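You operate a simulated robot arm through the tools that you are given. There is no shell and no other tool. Be economical: measure what you need, move in short steps, check, and stop when the job is done.

The job below is to be done with a simulated robot arm. You get a single attempt, and the scene is never put back.

## Task
Put the blue vase from the dining table on top of the ribbon carton and the white vase on top of the marble column there.
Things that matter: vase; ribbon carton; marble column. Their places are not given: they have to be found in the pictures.

Only the result counts: the job must be done as asked and must still hold three seconds after the hand-in. Knocking over, shifting, dropping, spilling or breaking anything else fails it.

## Robot
A 7-joint arm with a two-finger parallel gripper, fixed in place. Base frame: the origin is at the foot of the arm, x ahead of it, y to its left, z up; the work surface is at about z = 0. Lengths are in m, angles in degrees, forces in N, time in s.
With the tool pointing down near the work surface it reaches from about 0.22 to 0.58 m from the base axis. Its first joint turns from -66.0 to 66.0 degrees. Payload 2.5 kg.
Tool frame: the origin (TCP) lies between the finger pads and is the grasp point; the fingertips stand 0.023 m ahead of it; z points along the fingers, y is the line along which they close. Largest opening 0.094 m; finger width 0.038, thickness 0.01; the body of the gripper, 0.054 by 0.096 m, starts 0.039 m behind the TCP.
Orientation is that of the tool frame in the base frame, as a unit quaternion [x, y, z, w]. With the fingers straight down and closing along the base's y, the tool's x points along the base's -x, its y along +y and its z along -z.

## Interface
- The arm moves only by the tool step_arm. Its argument "plan" is a list of rows, each a list of 5 numbers: the shift along the base's x, y, z in m, then the turn about the base's z in rad, then the opening, from 0 (shut) to 1 (fully open). In form: [[tx, ty, tz, spin, fingers], ...]. A call has 1 to 8 rows; each row is the pose to reach, as a shift and turn from the pose commanded when the call began. Each row takes 0.2 s and may step no farther than 0.05 m and 8.6 degrees from the row before; otherwise, or with a gripper value out of range, the whole call is refused. Where a pose cannot be reached the arm comes as near as it can. A force on the tool above 40 N (or 10 N above the force at the start of the call, whichever is more), or a blocked arm, ends the call early, and 0.2 s more pass. The fingers move at their own pace (about 0.108 m/s each) and stop on an object; they squeeze with about 27 N. The grip force told is the motor's: it shows also when the fingers shut on nothing. Time passes only in rows, and 0.2 s behind the last, so rows that repeat a pose let the fingers close. It gives the time, the measured TCP pose, the force on the tool (base axes), the opening and the grip force at its end, in the units of the frame above (readings bear some noise), and new pictures: "show" is both (left out), scene, wrist or none.
- Cameras (640 x 400 px; columns grow to the right, rows downward): "scene" is fixed at [0.1319, -0.4033, 0.5466]; the picture's right is [0.76, -0.65, 0.00], its down [-0.35, -0.41, -0.84] and it looks along [0.55, 0.64, -0.54] (base axes); focal length 214 px, centre (320, 200). "wrist" rides on the gripper at [-0.039, 0, -0.044] in the tool frame; the picture's right is [0.00, -1.00, 0.00], its down [0.97, 0.00, -0.24] and it looks along [0.24, 0.00, 0.97] (tool axes); focal length 218 px, centre (320, 200).
- pixel_to_xyz(camera, pixels): for up to 12 pixels [column, row] of the newest picture of that camera ("zoom" is the newest enlarged one), the place [x, y, z] in the base frame of the surface seen there, good to about 0.003 m, but the place of the scene camera against the robot may be out by one fixed shift of up to 0.012 m in any direction. No time passes.
- close_up(camera, box): a new picture of the part [left, top, right, bottom] of that camera's present view, enlarged. No time passes.
- sign_off(): hands the job in; it is judged then, once.

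Work in short steps. Measure before you move; look again where a grasp or a placing could have gone wrong, and mend it. You have 60 turns and 120 pictures in all, those below and enlarged ones among them. Open the gripper and draw the arm clear of the work before you hand the job in, unless the task says otherwise; then end with one line.

The tools are called after "Emit:" as name(argument=value, ...) on one line, values as JSON. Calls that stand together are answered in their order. step_arm: Moves the arm, as the interface text tells. Its arguments: {"type":"object","properties":{"plan":{"type":"array","items":{"type":"array","items":{"type":"number"}}},"show":{"type":"string","enum":["both","scene","wrist","none"]}},"required":["plan"]} The other tools are called the same way: pixel_to_xyz (camera, pixels) gives the place of the surface under pixels of a picture; close_up (camera, box) takes an enlarged picture of a part of a camera's view; sign_off () hands the job in.

At the start:

```text
t: 0.0
ee_pos: [0.3886, -0.1152, 0.4365]
orientation: [0.0, 1.0, 0.0, 0.0]
contact_force: [1.0, 0.2, -0.8]
width: 0.0939
grasp_force: 0.0
```

scene: 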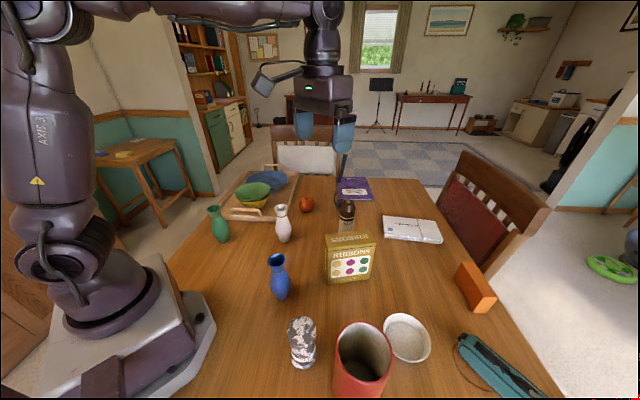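
wrist: 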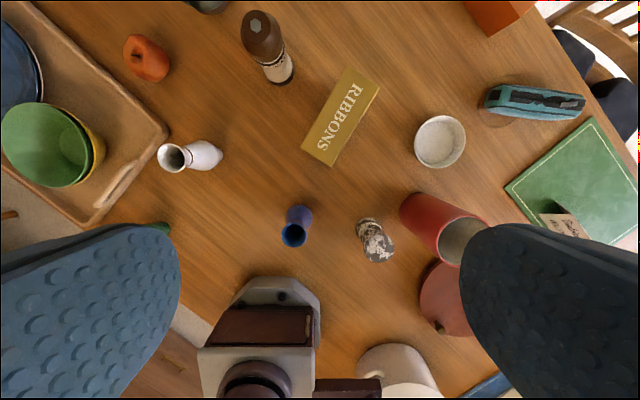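

The scene shows the blue vase at (278,278), white vase at (282,223), ribbon carton at (350,258) and marble column at (302,343). I measure them from both cameras.

Emit:
close_up(camera="scene", box=[190, 180, 430, 380])

Emit:
close_up(camera="wrist", box=[140, 60, 460, 270])

Emit:
pixel_to_xyz(camera="wrist", pixels=[[346, 68], [379, 84], [302, 152], [332, 165], [294, 237], [300, 212], [172, 158], [210, 156], [376, 250], [380, 256], [368, 225], [300, 190]])

Emit:
pixel_to_xyz(camera="scene", pixels=[[326, 236], [374, 235], [332, 282], [277, 258], [279, 280], [280, 297], [281, 209], [284, 228], [285, 240], [301, 325], [303, 345], [304, 365]])

```text
2.00 times, centred on (310, 280) of scene
```

zoom: 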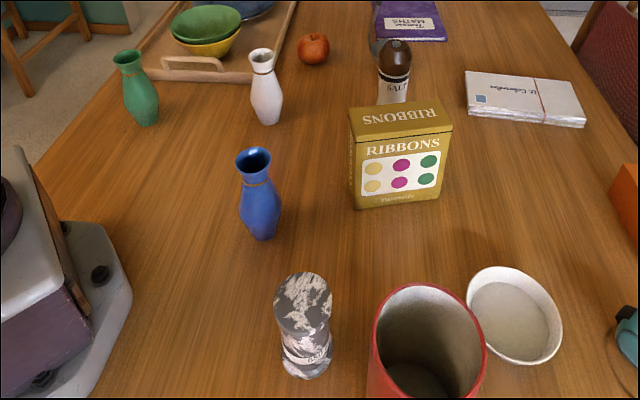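

```text
1.90 times, centred on (300, 165) of wrist
```

zoom: 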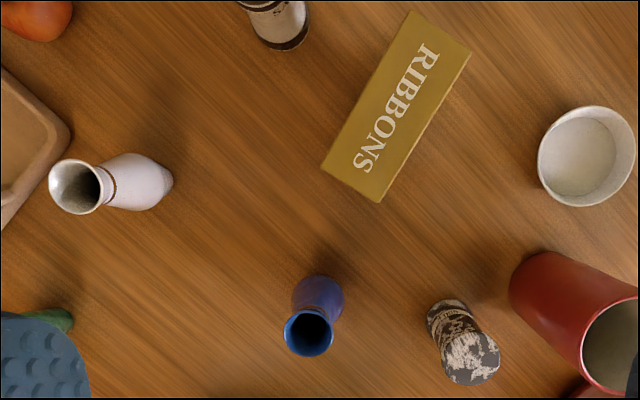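

```text
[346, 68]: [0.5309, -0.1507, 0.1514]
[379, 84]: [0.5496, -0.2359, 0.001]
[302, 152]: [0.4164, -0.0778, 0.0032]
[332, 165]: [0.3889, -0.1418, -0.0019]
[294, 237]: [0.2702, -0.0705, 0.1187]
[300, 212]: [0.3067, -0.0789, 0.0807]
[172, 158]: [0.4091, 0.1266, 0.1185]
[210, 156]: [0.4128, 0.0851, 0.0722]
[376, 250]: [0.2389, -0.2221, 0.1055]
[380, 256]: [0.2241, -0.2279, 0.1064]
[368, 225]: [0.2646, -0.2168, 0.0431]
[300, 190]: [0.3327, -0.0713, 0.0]
```

```text
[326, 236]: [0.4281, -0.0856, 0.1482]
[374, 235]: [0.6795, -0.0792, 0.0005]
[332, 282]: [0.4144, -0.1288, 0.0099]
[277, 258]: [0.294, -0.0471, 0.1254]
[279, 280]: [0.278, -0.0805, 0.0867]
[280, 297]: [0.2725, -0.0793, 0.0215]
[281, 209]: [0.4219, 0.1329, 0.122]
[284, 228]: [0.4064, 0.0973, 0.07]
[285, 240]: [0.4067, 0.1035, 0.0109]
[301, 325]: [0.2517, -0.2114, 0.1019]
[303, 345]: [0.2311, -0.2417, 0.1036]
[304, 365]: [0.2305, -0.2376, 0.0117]
```

I refine the wrist zoom measures: carton top corners (inset), vase rims, column top edges.

Emit:
pixel_to_xyz(camera="zoom", pixels=[[413, 16], [466, 53], [379, 198], [326, 167], [286, 334], [332, 331], [309, 354], [51, 188], [97, 190], [74, 212], [96, 175], [306, 315]])

Emit:
pixel_to_xyz(camera="zoom", pixels=[[446, 360], [497, 355], [472, 382], [468, 335], [430, 320], [323, 278], [340, 295], [318, 300], [150, 157], [150, 205], [171, 183], [130, 183]])

Emit:
close_up(camera="wrist", box=[260, 190, 420, 290])

Emit:
close_up(camera="scene", box=[250, 230, 346, 290])

```text
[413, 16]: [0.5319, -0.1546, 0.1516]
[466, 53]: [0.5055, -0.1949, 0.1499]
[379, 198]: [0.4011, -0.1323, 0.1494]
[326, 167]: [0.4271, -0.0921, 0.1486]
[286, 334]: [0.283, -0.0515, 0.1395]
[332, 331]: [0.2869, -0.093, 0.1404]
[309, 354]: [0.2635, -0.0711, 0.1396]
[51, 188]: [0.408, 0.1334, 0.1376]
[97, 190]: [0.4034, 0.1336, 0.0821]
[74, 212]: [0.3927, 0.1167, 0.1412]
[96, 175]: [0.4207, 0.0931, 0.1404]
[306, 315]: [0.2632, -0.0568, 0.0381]
```

```text
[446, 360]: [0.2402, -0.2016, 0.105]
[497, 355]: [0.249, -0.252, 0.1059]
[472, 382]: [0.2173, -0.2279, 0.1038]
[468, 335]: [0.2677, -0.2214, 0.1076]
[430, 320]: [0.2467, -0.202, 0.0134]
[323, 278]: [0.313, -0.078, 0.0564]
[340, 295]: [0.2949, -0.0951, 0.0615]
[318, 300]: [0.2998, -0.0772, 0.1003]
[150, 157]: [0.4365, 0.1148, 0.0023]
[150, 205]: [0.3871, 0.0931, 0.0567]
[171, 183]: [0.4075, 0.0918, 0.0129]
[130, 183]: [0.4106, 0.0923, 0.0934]
```

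```text
4.00 times, centred on (340, 240) of wrist
```

zoom: 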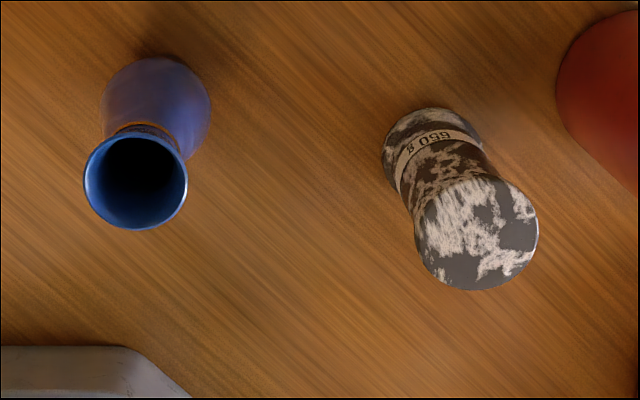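

```text
6.67 times, centred on (298, 260) of scene
```

zoom: 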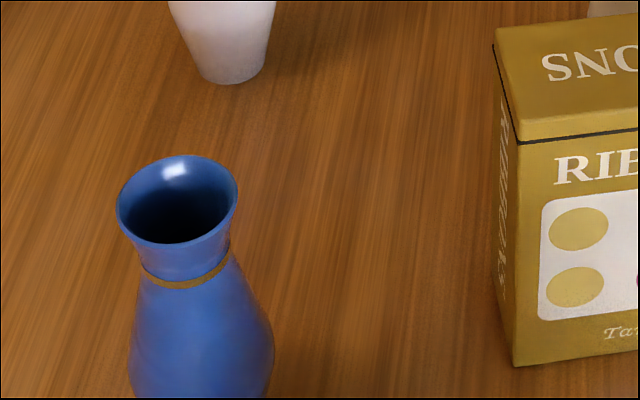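

Blue vase: centre ≈(0.284,-0.073), height 0.14. Carton top: centre (0.466,-0.144), z 0.15. Column top: centre (0.243,-0.227), z 0.105. White vase: centre ≈(0.41,0.112). I move above the blue vase and recheck with the wrist camera.

Emit:
step_arm(plan=[[-0.018, 0.007, -0.036, 0, 1], [-0.036, 0.014, -0.072, 0, 1], [-0.054, 0.021, -0.108, 0, 1], [-0.072, 0.028, -0.144, 0, 1], [-0.09, 0.036, -0.18, 0, 1], [-0.1046, 0.0422, -0.2165, 0, 1], [-0.1046, 0.0422, -0.2165, 0, 1]])

Emit:
close_up(camera="wrist", box=[240, 170, 400, 270])

```text
t: 1.6
ee_pos: [0.2844, -0.0733, 0.2186]
orientation: [0.001, 1.0, 0.0, 0.0]
contact_force: [0.0, 0.1, -0.8]
width: 0.0942
grasp_force: 0.0
```

scene: 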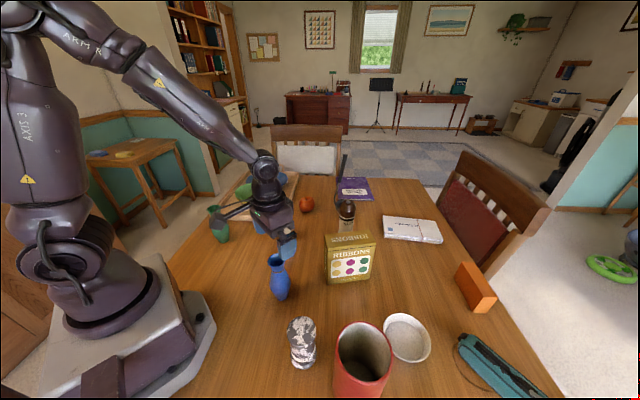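
wrist: 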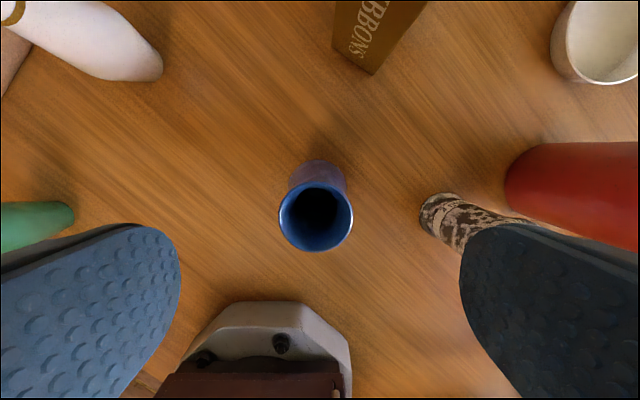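

```text
4.00 times, centred on (320, 220) of wrist
```

zoom: 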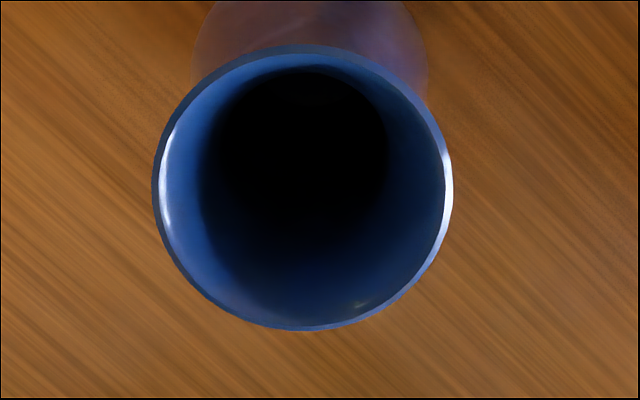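

The blue rim spans zoom columns 154-452, rows 46-330. I measure rim points.

Emit:
pixel_to_xyz(camera="zoom", pixels=[[158, 190], [446, 190], [303, 326], [300, 50], [195, 30], [422, 30]])

Emit:
pixel_to_xyz(camera="scene", pixels=[[363, 325], [340, 330], [388, 340], [364, 380], [302, 320], [296, 328], [311, 328]])

```text
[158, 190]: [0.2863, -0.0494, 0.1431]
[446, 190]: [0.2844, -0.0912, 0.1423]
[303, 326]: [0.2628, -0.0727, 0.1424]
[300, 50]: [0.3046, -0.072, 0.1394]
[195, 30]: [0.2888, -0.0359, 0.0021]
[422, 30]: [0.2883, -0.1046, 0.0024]
```

```text
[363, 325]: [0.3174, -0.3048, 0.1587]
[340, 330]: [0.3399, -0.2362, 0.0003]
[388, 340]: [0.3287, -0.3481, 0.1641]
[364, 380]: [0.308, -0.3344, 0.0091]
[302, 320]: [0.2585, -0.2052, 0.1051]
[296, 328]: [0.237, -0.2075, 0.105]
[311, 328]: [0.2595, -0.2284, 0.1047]
```

Rim centre is (0.2837,-0.071), top z 0.142. I descend to TCP z 0.110 (palm just clear) and close.

Emit:
step_arm(plan=[[0, 0.0022, -0.04, 0, 1], [0, 0.0022, -0.08, 0, 1], [0, 0.0022, -0.11, 0, 1], [0, 0.0022, -0.11, 0, 0.7], [0, 0.0022, -0.11, 0, 0.4], [0, 0.0022, -0.11, 0, 0], [0, 0.0022, -0.11, 0, 0]])

Emit:
close_up(camera="scene", box=[230, 200, 358, 310])

```text
t: 3.2
ee_pos: [0.2868, -0.0696, 0.1091]
orientation: [0.0, 1.0, 0.0, 0.0]
contact_force: [0.3, -0.6, 0.2]
width: 0.0424
grasp_force: 27.0
```

scene: 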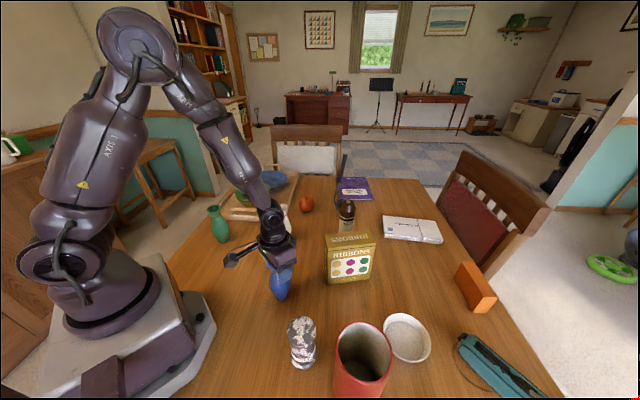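
wrist: 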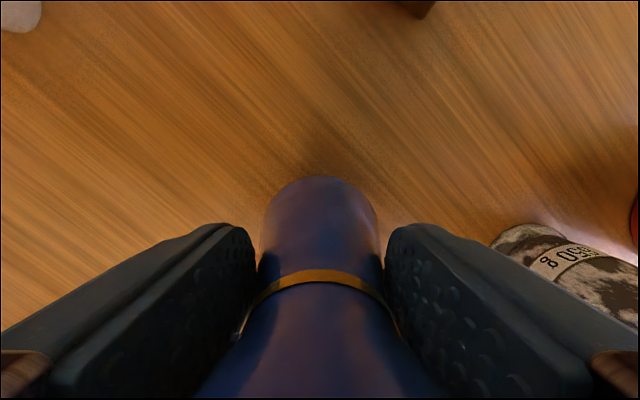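

```text
3.64 times, centred on (294, 255) of scene
```

zoom: 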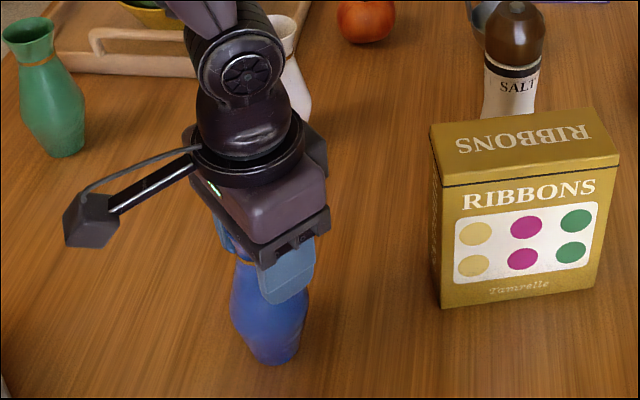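

Gripped at width 0.042 with 27 N. I lift a little and check for tilt.

Emit:
step_arm(plan=[[0, 0, 0.01, 0, 0], [0, 0, 0.03, 0, 0], [0, 0, 0.06, 0, 0], [0, 0, 0.06, 0, 0]])

Emit:
close_up(camera="scene", box=[230, 180, 358, 290])

```text
t: 4.2
ee_pos: [0.2854, -0.0698, 0.17]
orientation: [0.0, 1.0, -0.001, 0.0]
contact_force: [-0.1, 0.2, -0.8]
width: 0.0423
grasp_force: 27.1
```

scene: 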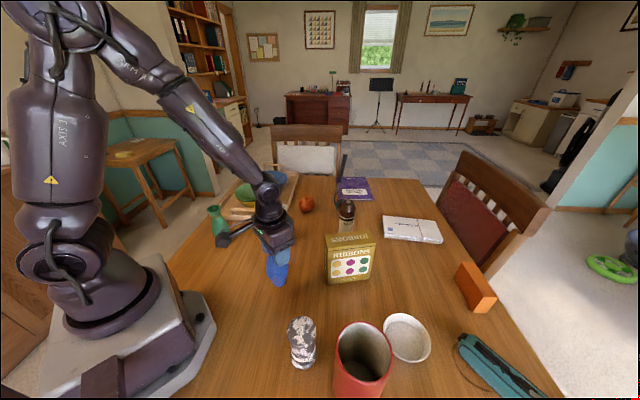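
wrist: 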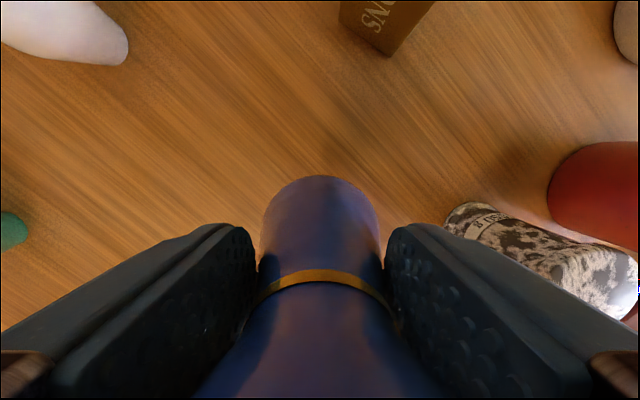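

```text
3.64 times, centred on (294, 235) of scene
```

zoom: 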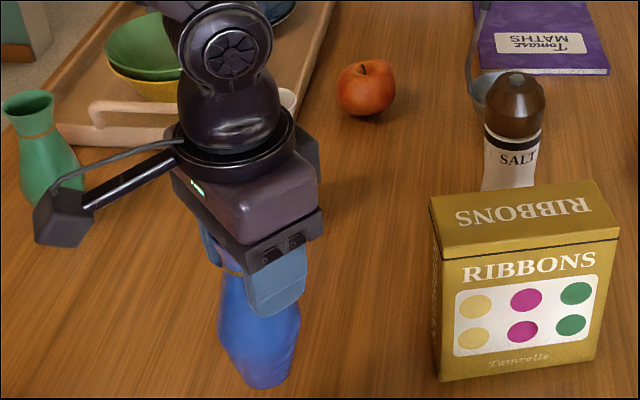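

The vase hangs upright with no slip. I raise it to TCP z 0.30 and carry it towards the carton centre.

Emit:
step_arm(plan=[[0, 0, 0.045, 0, 0], [0, 0, 0.09, 0, 0], [0.01, -0.004, 0.13, 0, 0], [0.05, -0.02, 0.13, 0, 0], [0.093, -0.037, 0.13, 0, 0], [0.138, -0.055, 0.13, 0, 0], [0.17, -0.068, 0.13, 0, 0], [0.183, -0.0727, 0.13, 0, 0]])

Emit:
close_up(camera="scene", box=[270, 140, 430, 300])

```text
t: 6.0
ee_pos: [0.4679, -0.1431, 0.2996]
orientation: [0.001, 1.0, 0.001, 0.0]
contact_force: [-0.8, -0.5, -2.1]
width: 0.0423
grasp_force: 27.3
```

scene: 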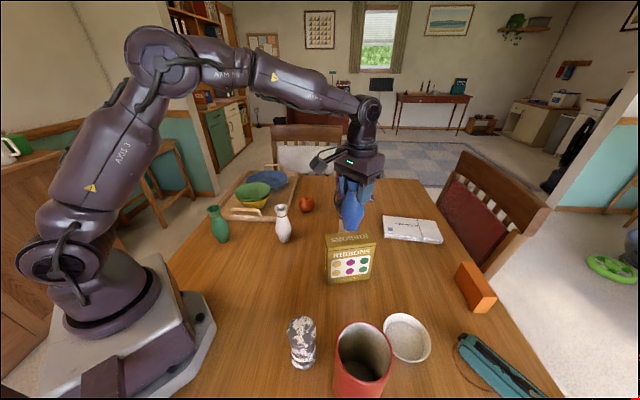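
wrist: 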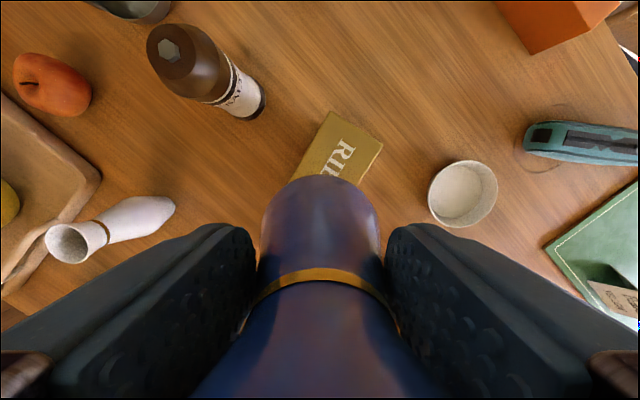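

```text
2.50 times, centred on (350, 220) of scene
```

zoom: 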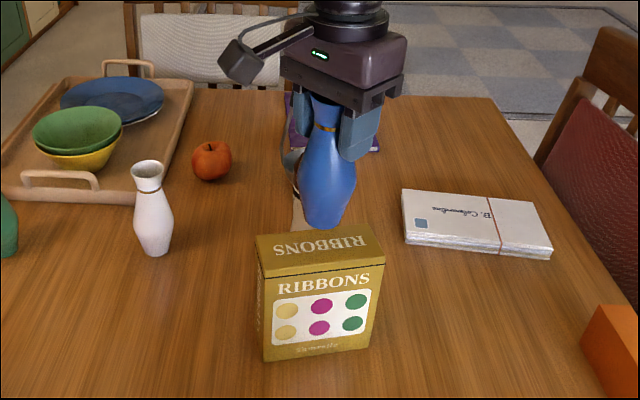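

Vase is over the carton; I verify the visible far corners from the wrist, and lower to about 2 cm... just above the top (bottom ≈0.157).

Emit:
pixel_to_xyz(camera="wrist", pixels=[[331, 115], [380, 141], [359, 181], [296, 174]])

Emit:
step_arm(plan=[[0, 0, -0.015, 0, 0], [0, 0, -0.025, 0, 0], [0, 0, -0.033, 0, 0], [0, 0, -0.033, 0, 0]])

Emit:
close_up(camera="scene", box=[300, 190, 396, 290])

```text
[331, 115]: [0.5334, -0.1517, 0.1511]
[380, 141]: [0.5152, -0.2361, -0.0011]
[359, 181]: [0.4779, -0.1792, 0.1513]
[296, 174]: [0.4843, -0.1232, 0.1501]
```

```text
t: 7.0
ee_pos: [0.4676, -0.1424, 0.2674]
orientation: [-0.001, 1.0, 0.0, 0.0]
contact_force: [0.2, 0.9, -2.4]
width: 0.0422
grasp_force: 26.9
```

scene: 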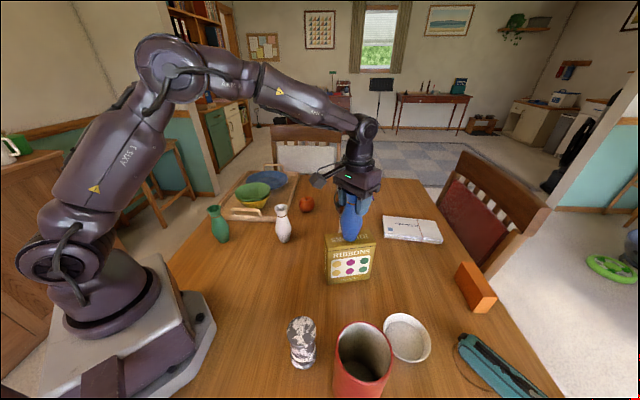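
wrist: 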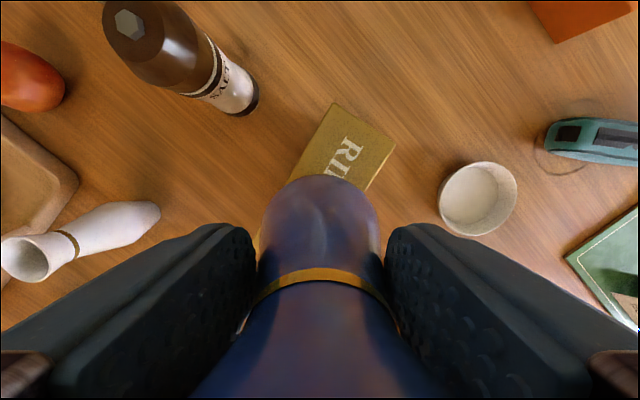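

```text
4.00 times, centred on (348, 240) of scene
```

zoom: 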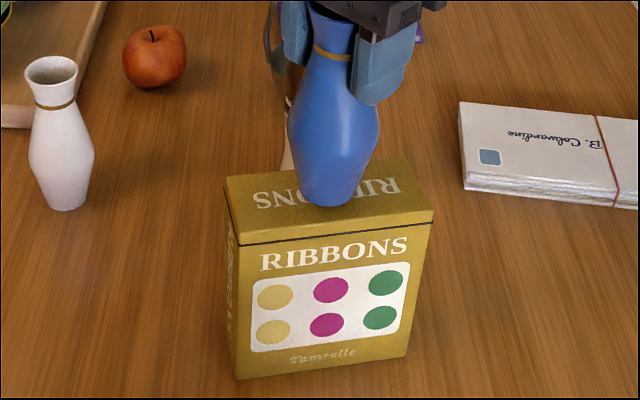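

The vase is centred over the carton top with a few mm gap. I lower it until it touches, in 2 mm rows.

Emit:
step_arm(plan=[[0, -0.0005, -0.003, 0, 0], [0, -0.0005, -0.005, 0, 0], [0, -0.0005, -0.0065, 0, 0], [0, -0.0005, -0.0065, 0, 0]], show="none")

Emit:
close_up(camera="scene", box=[300, 190, 396, 290])

```text
t: 8.0
ee_pos: [0.4665, -0.1425, 0.2601]
orientation: [-0.001, 1.0, 0.0, 0.001]
contact_force: [0.1, -0.7, -2.0]
width: 0.0421
grasp_force: 26.9
```

```text
4.00 times, centred on (348, 240) of scene
```

zoom: 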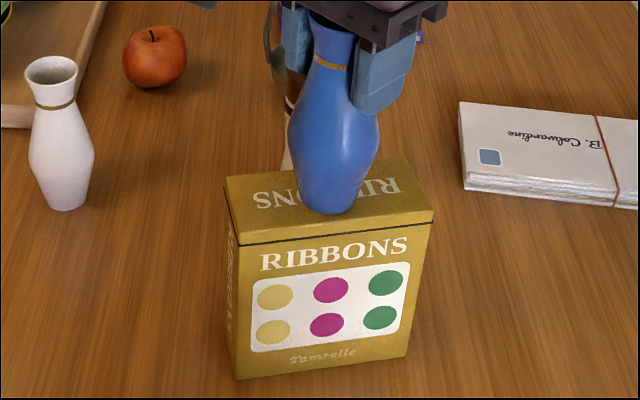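

No contact yet (force still about the vase's weight). I lower on by 1 mm rows.

Emit:
step_arm(plan=[[0, 0, -0.001, 0, 0], [0, 0, -0.0015, 0, 0], [0, 0, -0.0015, 0, 0]], show="none")

```text
t: 8.8
ee_pos: [0.4671, -0.1436, 0.2595]
orientation: [0.0, 1.0, 0.0, 0.001]
contact_force: [-0.5, 0.3, -0.3]
width: 0.0418
grasp_force: 26.6
```

The z force is changing from -2 to -0.3, so the base is touching. I go one more mm to settle it.

Emit:
step_arm(plan=[[0, 0, -0.0007, 0, 0], [0, 0, -0.001, 0, 0], [0, 0, -0.001, 0, 0]], show="none")

```text
t: 9.6
ee_pos: [0.4667, -0.143, 0.2581]
orientation: [0.0, 1.0, 0.0, 0.0]
contact_force: [-5.8, 2.9, 15.3]
width: 0.0423
grasp_force: 27.4
```

Firm contact (15 N). I back off 0.8 mm, then open gradually.

Emit:
step_arm(plan=[[0, 0, 0.0008, 0, 0], [0, 0, 0.0008, 0, 0], [0, 0, 0.0008, 0, 0.46], [0, 0, 0.0008, 0, 0.49], [0, 0, 0.0008, 0, 0.53], [0, 0, 0.0008, 0, 0.6], [0, 0, 0.0008, 0, 0.8], [0, 0, 0.0008, 0, 0.8]])

Emit:
close_up(camera="scene", box=[300, 190, 396, 290])

```text
t: 11.4
ee_pos: [0.4678, -0.1443, 0.2593]
orientation: [0.0, 1.0, 0.0, 0.0]
contact_force: [-0.1, 0.6, 0.1]
width: 0.0751
grasp_force: 0.0
```

scene: 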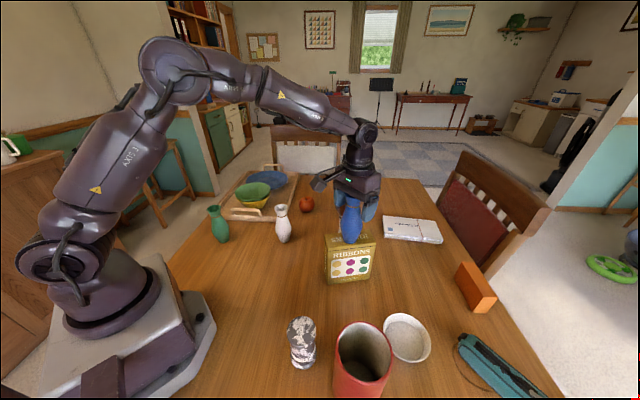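
wrist: 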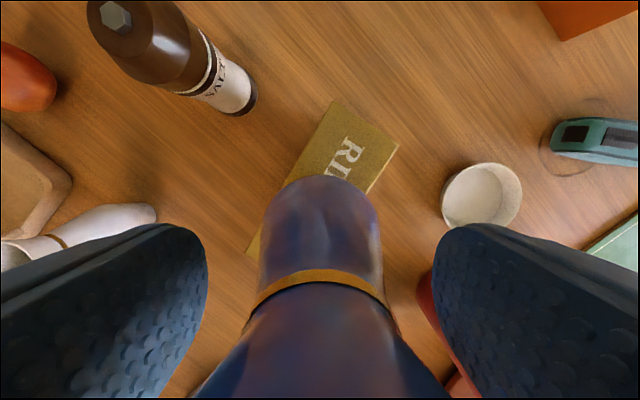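

```text
4.00 times, centred on (348, 240) of scene
```

zoom: 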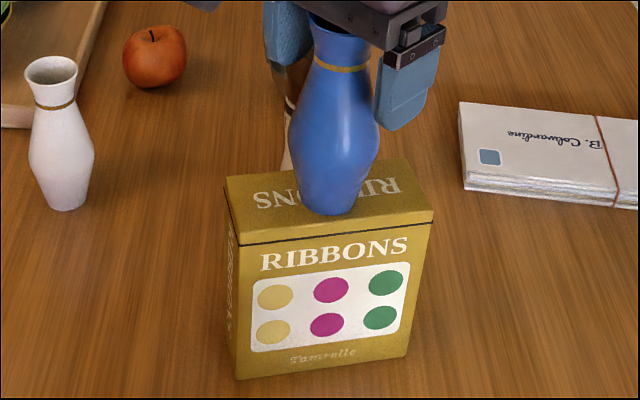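

The vase stands on the carton, released. I open fully in a straight rise and then go towards the white vase.

Emit:
step_arm(plan=[[0, 0, 0.02, 0, 0.9], [0, 0, 0.06, 0, 1], [0, 0, 0.1, 0, 1], [-0.005, 0.045, 0.1, 0, 1], [-0.015, 0.09, 0.1, 0, 1], [-0.025, 0.135, 0.1, 0, 1], [-0.035, 0.18, 0.1, 0, 1], [-0.045, 0.225, 0.1, 0, 1]])

```text
t: 13.2
ee_pos: [0.4222, 0.0816, 0.359]
orientation: [0.001, 1.0, -0.001, 0.0]
contact_force: [-0.1, -0.9, 0.1]
width: 0.0938
grasp_force: 0.0
```

scene: 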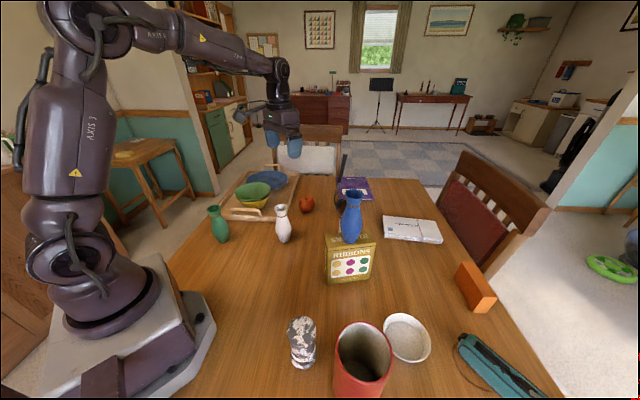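
wrist: 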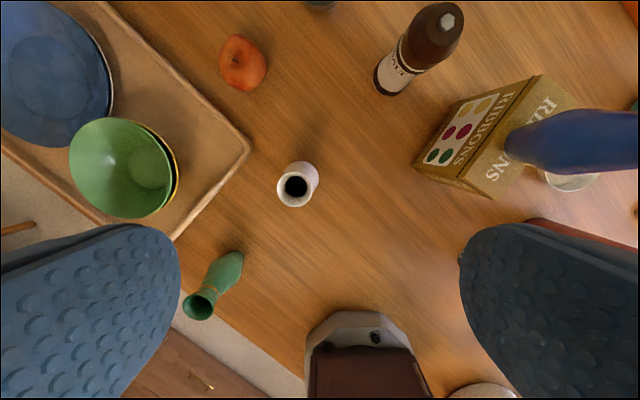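

Blue vase stands fine. White vase rim is at wrist (297,188), green vase rim (200,305); I measure them plus the tray.

Emit:
close_up(camera="wrist", box=[257, 145, 337, 225])

Emit:
pixel_to_xyz(camera="wrist", pixels=[[280, 188], [313, 190], [297, 205], [297, 171], [214, 302], [241, 260], [225, 280], [240, 145], [196, 215], [170, 180]])

```text
5.00 times, centred on (297, 185) of wrist
```

zoom: 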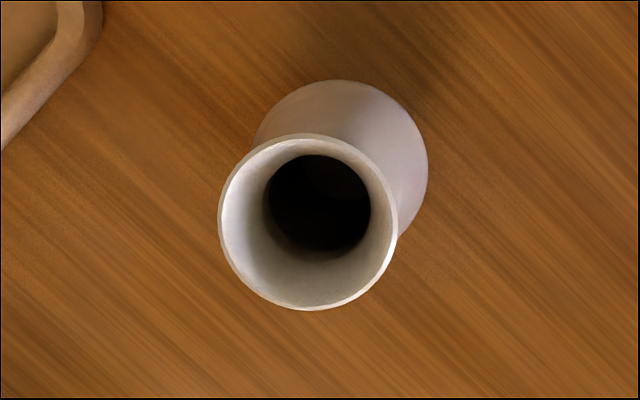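

```text
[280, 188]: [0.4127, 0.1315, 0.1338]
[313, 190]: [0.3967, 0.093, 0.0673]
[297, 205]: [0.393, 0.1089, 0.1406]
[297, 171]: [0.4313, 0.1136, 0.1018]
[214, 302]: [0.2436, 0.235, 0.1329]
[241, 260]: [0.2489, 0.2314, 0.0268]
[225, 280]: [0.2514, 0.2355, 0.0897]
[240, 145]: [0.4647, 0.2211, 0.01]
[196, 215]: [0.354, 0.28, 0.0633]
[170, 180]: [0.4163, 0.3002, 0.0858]
```

Emit:
pixel_to_xyz(camera="zoom", pixels=[[222, 222], [393, 222], [308, 307], [308, 137], [250, 160], [370, 285]])

```text
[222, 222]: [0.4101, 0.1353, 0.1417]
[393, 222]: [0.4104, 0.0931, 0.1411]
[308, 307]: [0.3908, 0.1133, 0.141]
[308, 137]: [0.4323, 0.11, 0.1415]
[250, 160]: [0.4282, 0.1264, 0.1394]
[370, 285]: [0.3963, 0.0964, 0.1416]
```

White vase rim centre (0.411,0.114), height 0.141, no close neighbours. I descend over it and close at TCP z 0.110.

Emit:
step_arm(plan=[[-0.0108, 0.0328, -0.02, 0, 1], [-0.0108, 0.0328, -0.065, 0, 1], [-0.0108, 0.0328, -0.11, 0, 1], [-0.0108, 0.0328, -0.14, 0, 1], [-0.0108, 0.0328, -0.14, 0, 1]], show="wrist")

Emit:
step_arm(plan=[[0, 0, -0.035, 0, 1], [0, 0, -0.07, 0, 1], [0, 0, -0.1, 0, 1], [0, 0, -0.1088, 0, 1], [0, 0, -0.1088, 0, 0.7], [0, 0, -0.1088, 0, 0.4], [0, 0, -0.1088, 0, 0], [0, 0, -0.1088, 0, 0]], show="both")

```text
t: 14.4
ee_pos: [0.4124, 0.1144, 0.2179]
orientation: [0.0, 1.0, -0.001, 0.0]
contact_force: [0.6, 0.5, -0.1]
width: 0.0939
grasp_force: 0.1
```

wrist: 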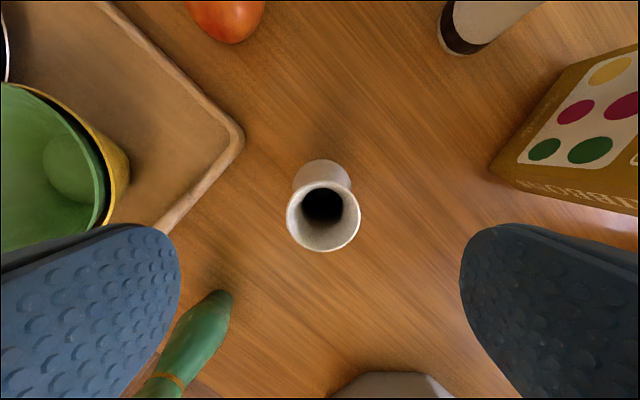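

```text
t: 16.2
ee_pos: [0.4108, 0.1138, 0.11]
orientation: [0.0, 1.0, -0.001, 0.0]
contact_force: [0.4, -0.3, -0.3]
width: 0.043
grasp_force: 27.1
```

scene: 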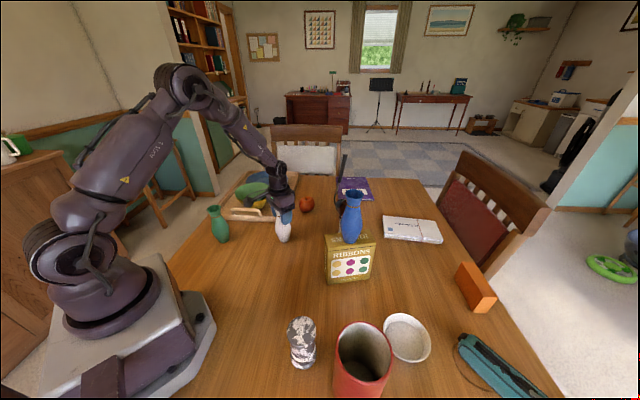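
wrist: 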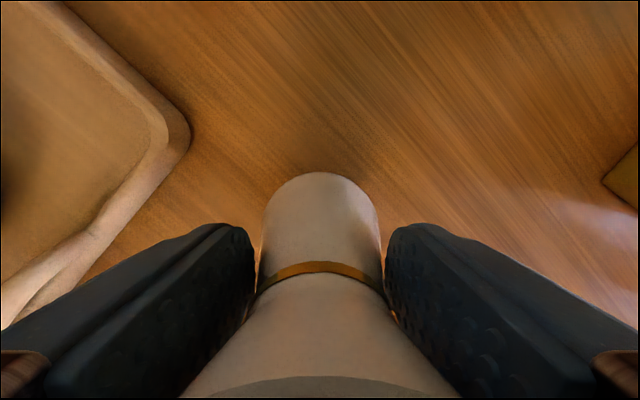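

White vase gripped (width 0.043). I lift it to TCP z ≈0.29 and swing back toward the robot, clear of the carton.

Emit:
step_arm(plan=[[0, 0, 0.01, 0, 0], [0, 0, 0.05, 0, 0], [0, 0, 0.095, 0, 0], [0, 0, 0.14, 0, 0], [0, 0, 0.18, 0, 0], [-0.025, -0.03, 0.19, 0, 0], [-0.05, -0.065, 0.19, 0, 0], [-0.075, -0.1, 0.19, 0, 0]], show="wrist")

```text
t: 18.0
ee_pos: [0.3373, 0.0139, 0.3003]
orientation: [0.0, 1.0, 0.001, -0.001]
contact_force: [-0.4, 0.2, -2.3]
width: 0.0428
grasp_force: 27.5
```

wrist: 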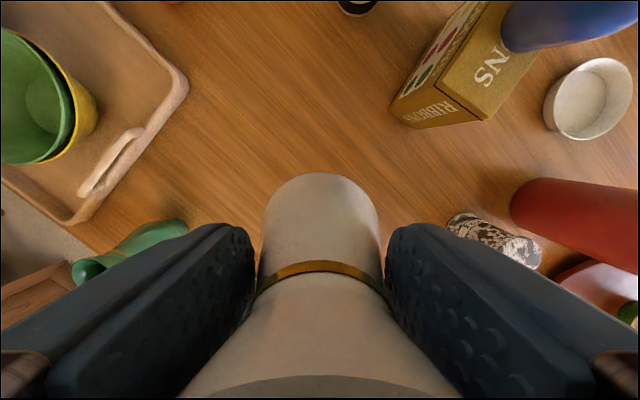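

Vase steady. I continue at z 0.30 to above the column.

Emit:
step_arm(plan=[[-0.016, -0.04, 0, 0, 0], [-0.032, -0.082, 0, 0, 0], [-0.048, -0.124, 0, 0, 0], [-0.064, -0.166, 0, 0, 0], [-0.08, -0.205, 0, 0, 0], [-0.0937, -0.2408, -0.01, 0, 0], [-0.0937, -0.2408, -0.04, 0, 0], [-0.0937, -0.2408, -0.06, 0, 0]])

Emit:
close_up(camera="scene", box=[245, 250, 361, 380])

```text
t: 19.8
ee_pos: [0.2435, -0.2278, 0.2411]
orientation: [0.0, 1.0, 0.0, 0.0]
contact_force: [0.2, -0.5, -2.1]
width: 0.0428
grasp_force: 27.5
```

scene: 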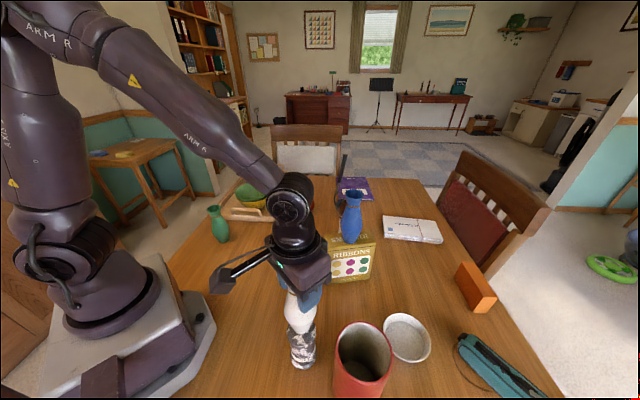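
wrist: 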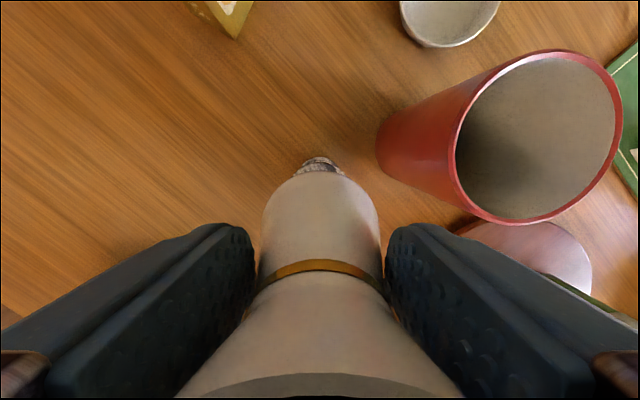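

```text
3.08 times, centred on (303, 315) of scene
```

zoom: 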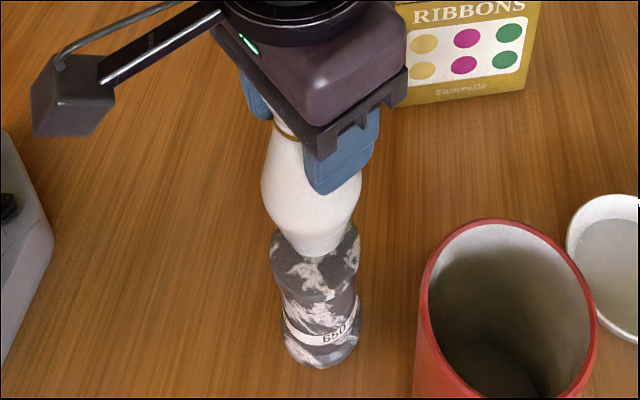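

Aligned in the picture over the column. I lower 22 mm (≈3 mm above) and look.

Emit:
step_arm(plan=[[0, 0, -0.01, 0, 0], [0, 0, -0.018, 0, 0], [0, 0, -0.022, 0, 0], [0, 0, -0.022, 0, 0]], show="none")

Emit:
close_up(camera="scene", box=[260, 280, 350, 380])

```text
t: 20.8
ee_pos: [0.244, -0.2269, 0.217]
orientation: [0.001, 1.0, -0.001, 0.001]
contact_force: [-0.1, 0.3, -1.3]
width: 0.0426
grasp_force: 27.0
```

```text
4.00 times, centred on (305, 330) of scene
```

zoom: 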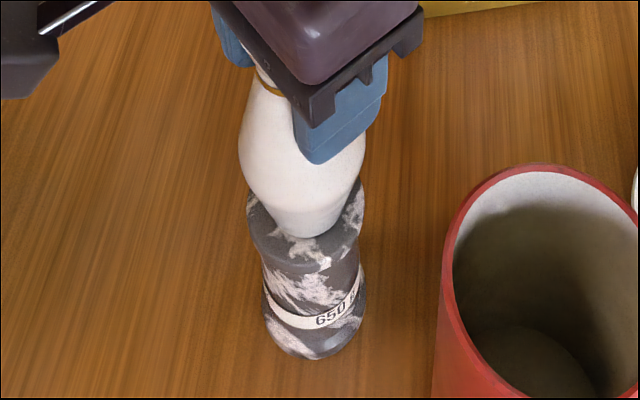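

The base is centred on the column top (columns 272–340 within 247–363). I lower to contact.

Emit:
step_arm(plan=[[0, 0, -0.001, 0, 0], [0, 0, -0.002, 0, 0], [0, 0, -0.003, 0, 0], [0, 0, -0.003, 0, 0]], show="none")

```text
t: 21.8
ee_pos: [0.2425, -0.2263, 0.2155]
orientation: [0.0, 1.0, 0.0, 0.002]
contact_force: [-0.7, 1.1, 7.6]
width: 0.043
grasp_force: 26.7
```

Contact at 7.6 N. I ease up 0.5 mm and open gradually.

Emit:
step_arm(plan=[[0, 0, 0.0005, 0, 0], [0, 0, 0.0005, 0, 0], [0, 0, 0.0005, 0, 0.465], [0, 0, 0.0005, 0, 0.49], [0, 0, 0.0005, 0, 0.53], [0, 0, 0.0005, 0, 0.6], [0, 0, 0.0005, 0, 0.8], [0, 0, 0.0005, 0, 0.8]])

Emit:
close_up(camera="scene", box=[260, 280, 350, 380])

```text
t: 23.6
ee_pos: [0.2438, -0.2249, 0.2152]
orientation: [0.0, 1.0, 0.0, 0.0]
contact_force: [0.3, 0.2, 0.1]
width: 0.0751
grasp_force: 0.0
```

scene: 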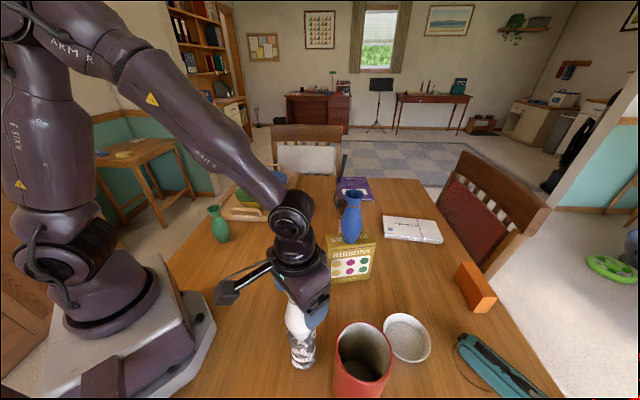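
wrist: 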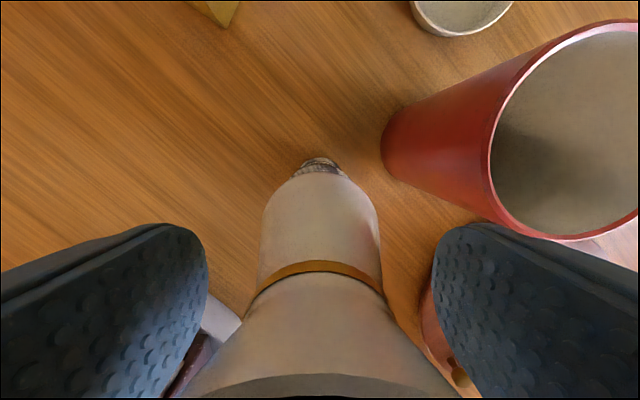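

```text
4.00 times, centred on (305, 330) of scene
```

zoom: 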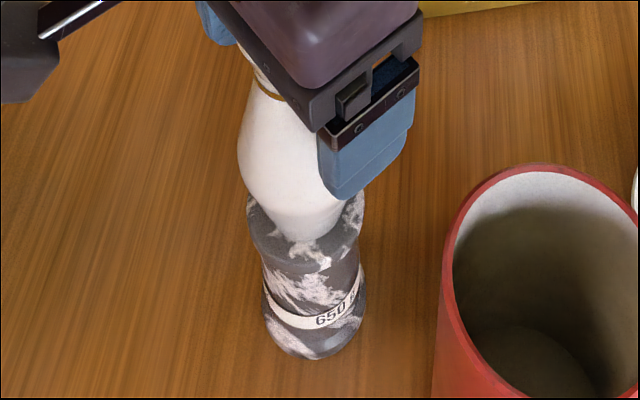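

The white vase stands released on the column. I rise straight up and then draw off to the left.

Emit:
step_arm(plan=[[0, 0, 0.02, 0, 0.9], [0, 0, 0.06, 0, 0.9], [0, 0, 0.1, 0, 0.9], [0, 0, 0.145, 0, 0.9], [0.01, 0.045, 0.16, 0, 0.9], [0.02, 0.09, 0.16, 0, 0.9], [0.03, 0.135, 0.16, 0, 0.9], [0.04, 0.18, 0.16, 0, 0.9]])

Emit:
close_up(camera="scene", box=[230, 180, 430, 380])

```text
t: 25.4
ee_pos: [0.282, -0.0453, 0.3754]
orientation: [0.0, 1.0, 0.001, 0.0]
contact_force: [-0.2, 1.0, 0.0]
width: 0.0845
grasp_force: 0.1
```

scene: 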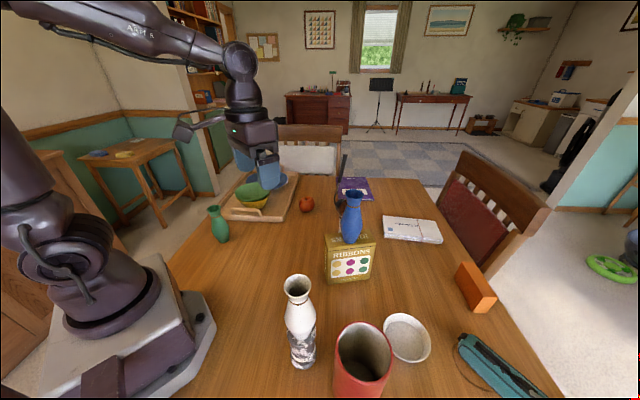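
wrist: 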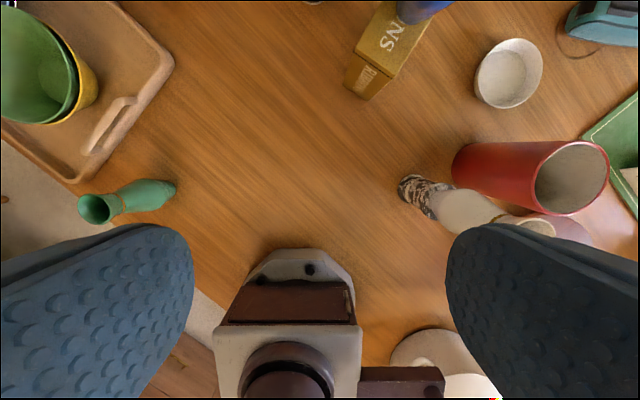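

```text
2.00 times, centred on (330, 280) of scene
```

zoom: 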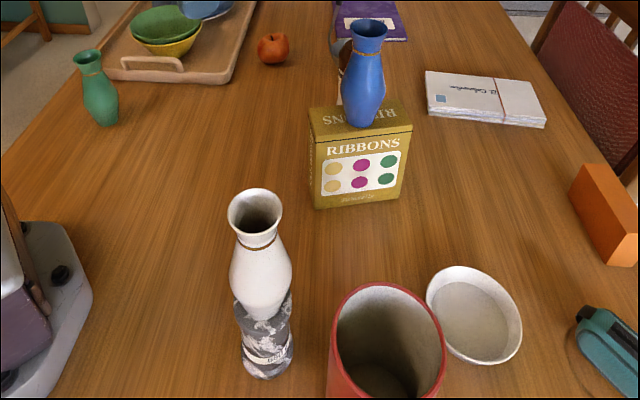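

Both vases stand upright in place, the gripper is open and the arm is clear, so I hand in.

Emit:
sign_off()

```text
The job is handed in.
```

The blue vase is standing on the ribbon carton and the white vase on the marble column. Both were upright and nothing else looked disturbed in the last pictures before I handed the job in.
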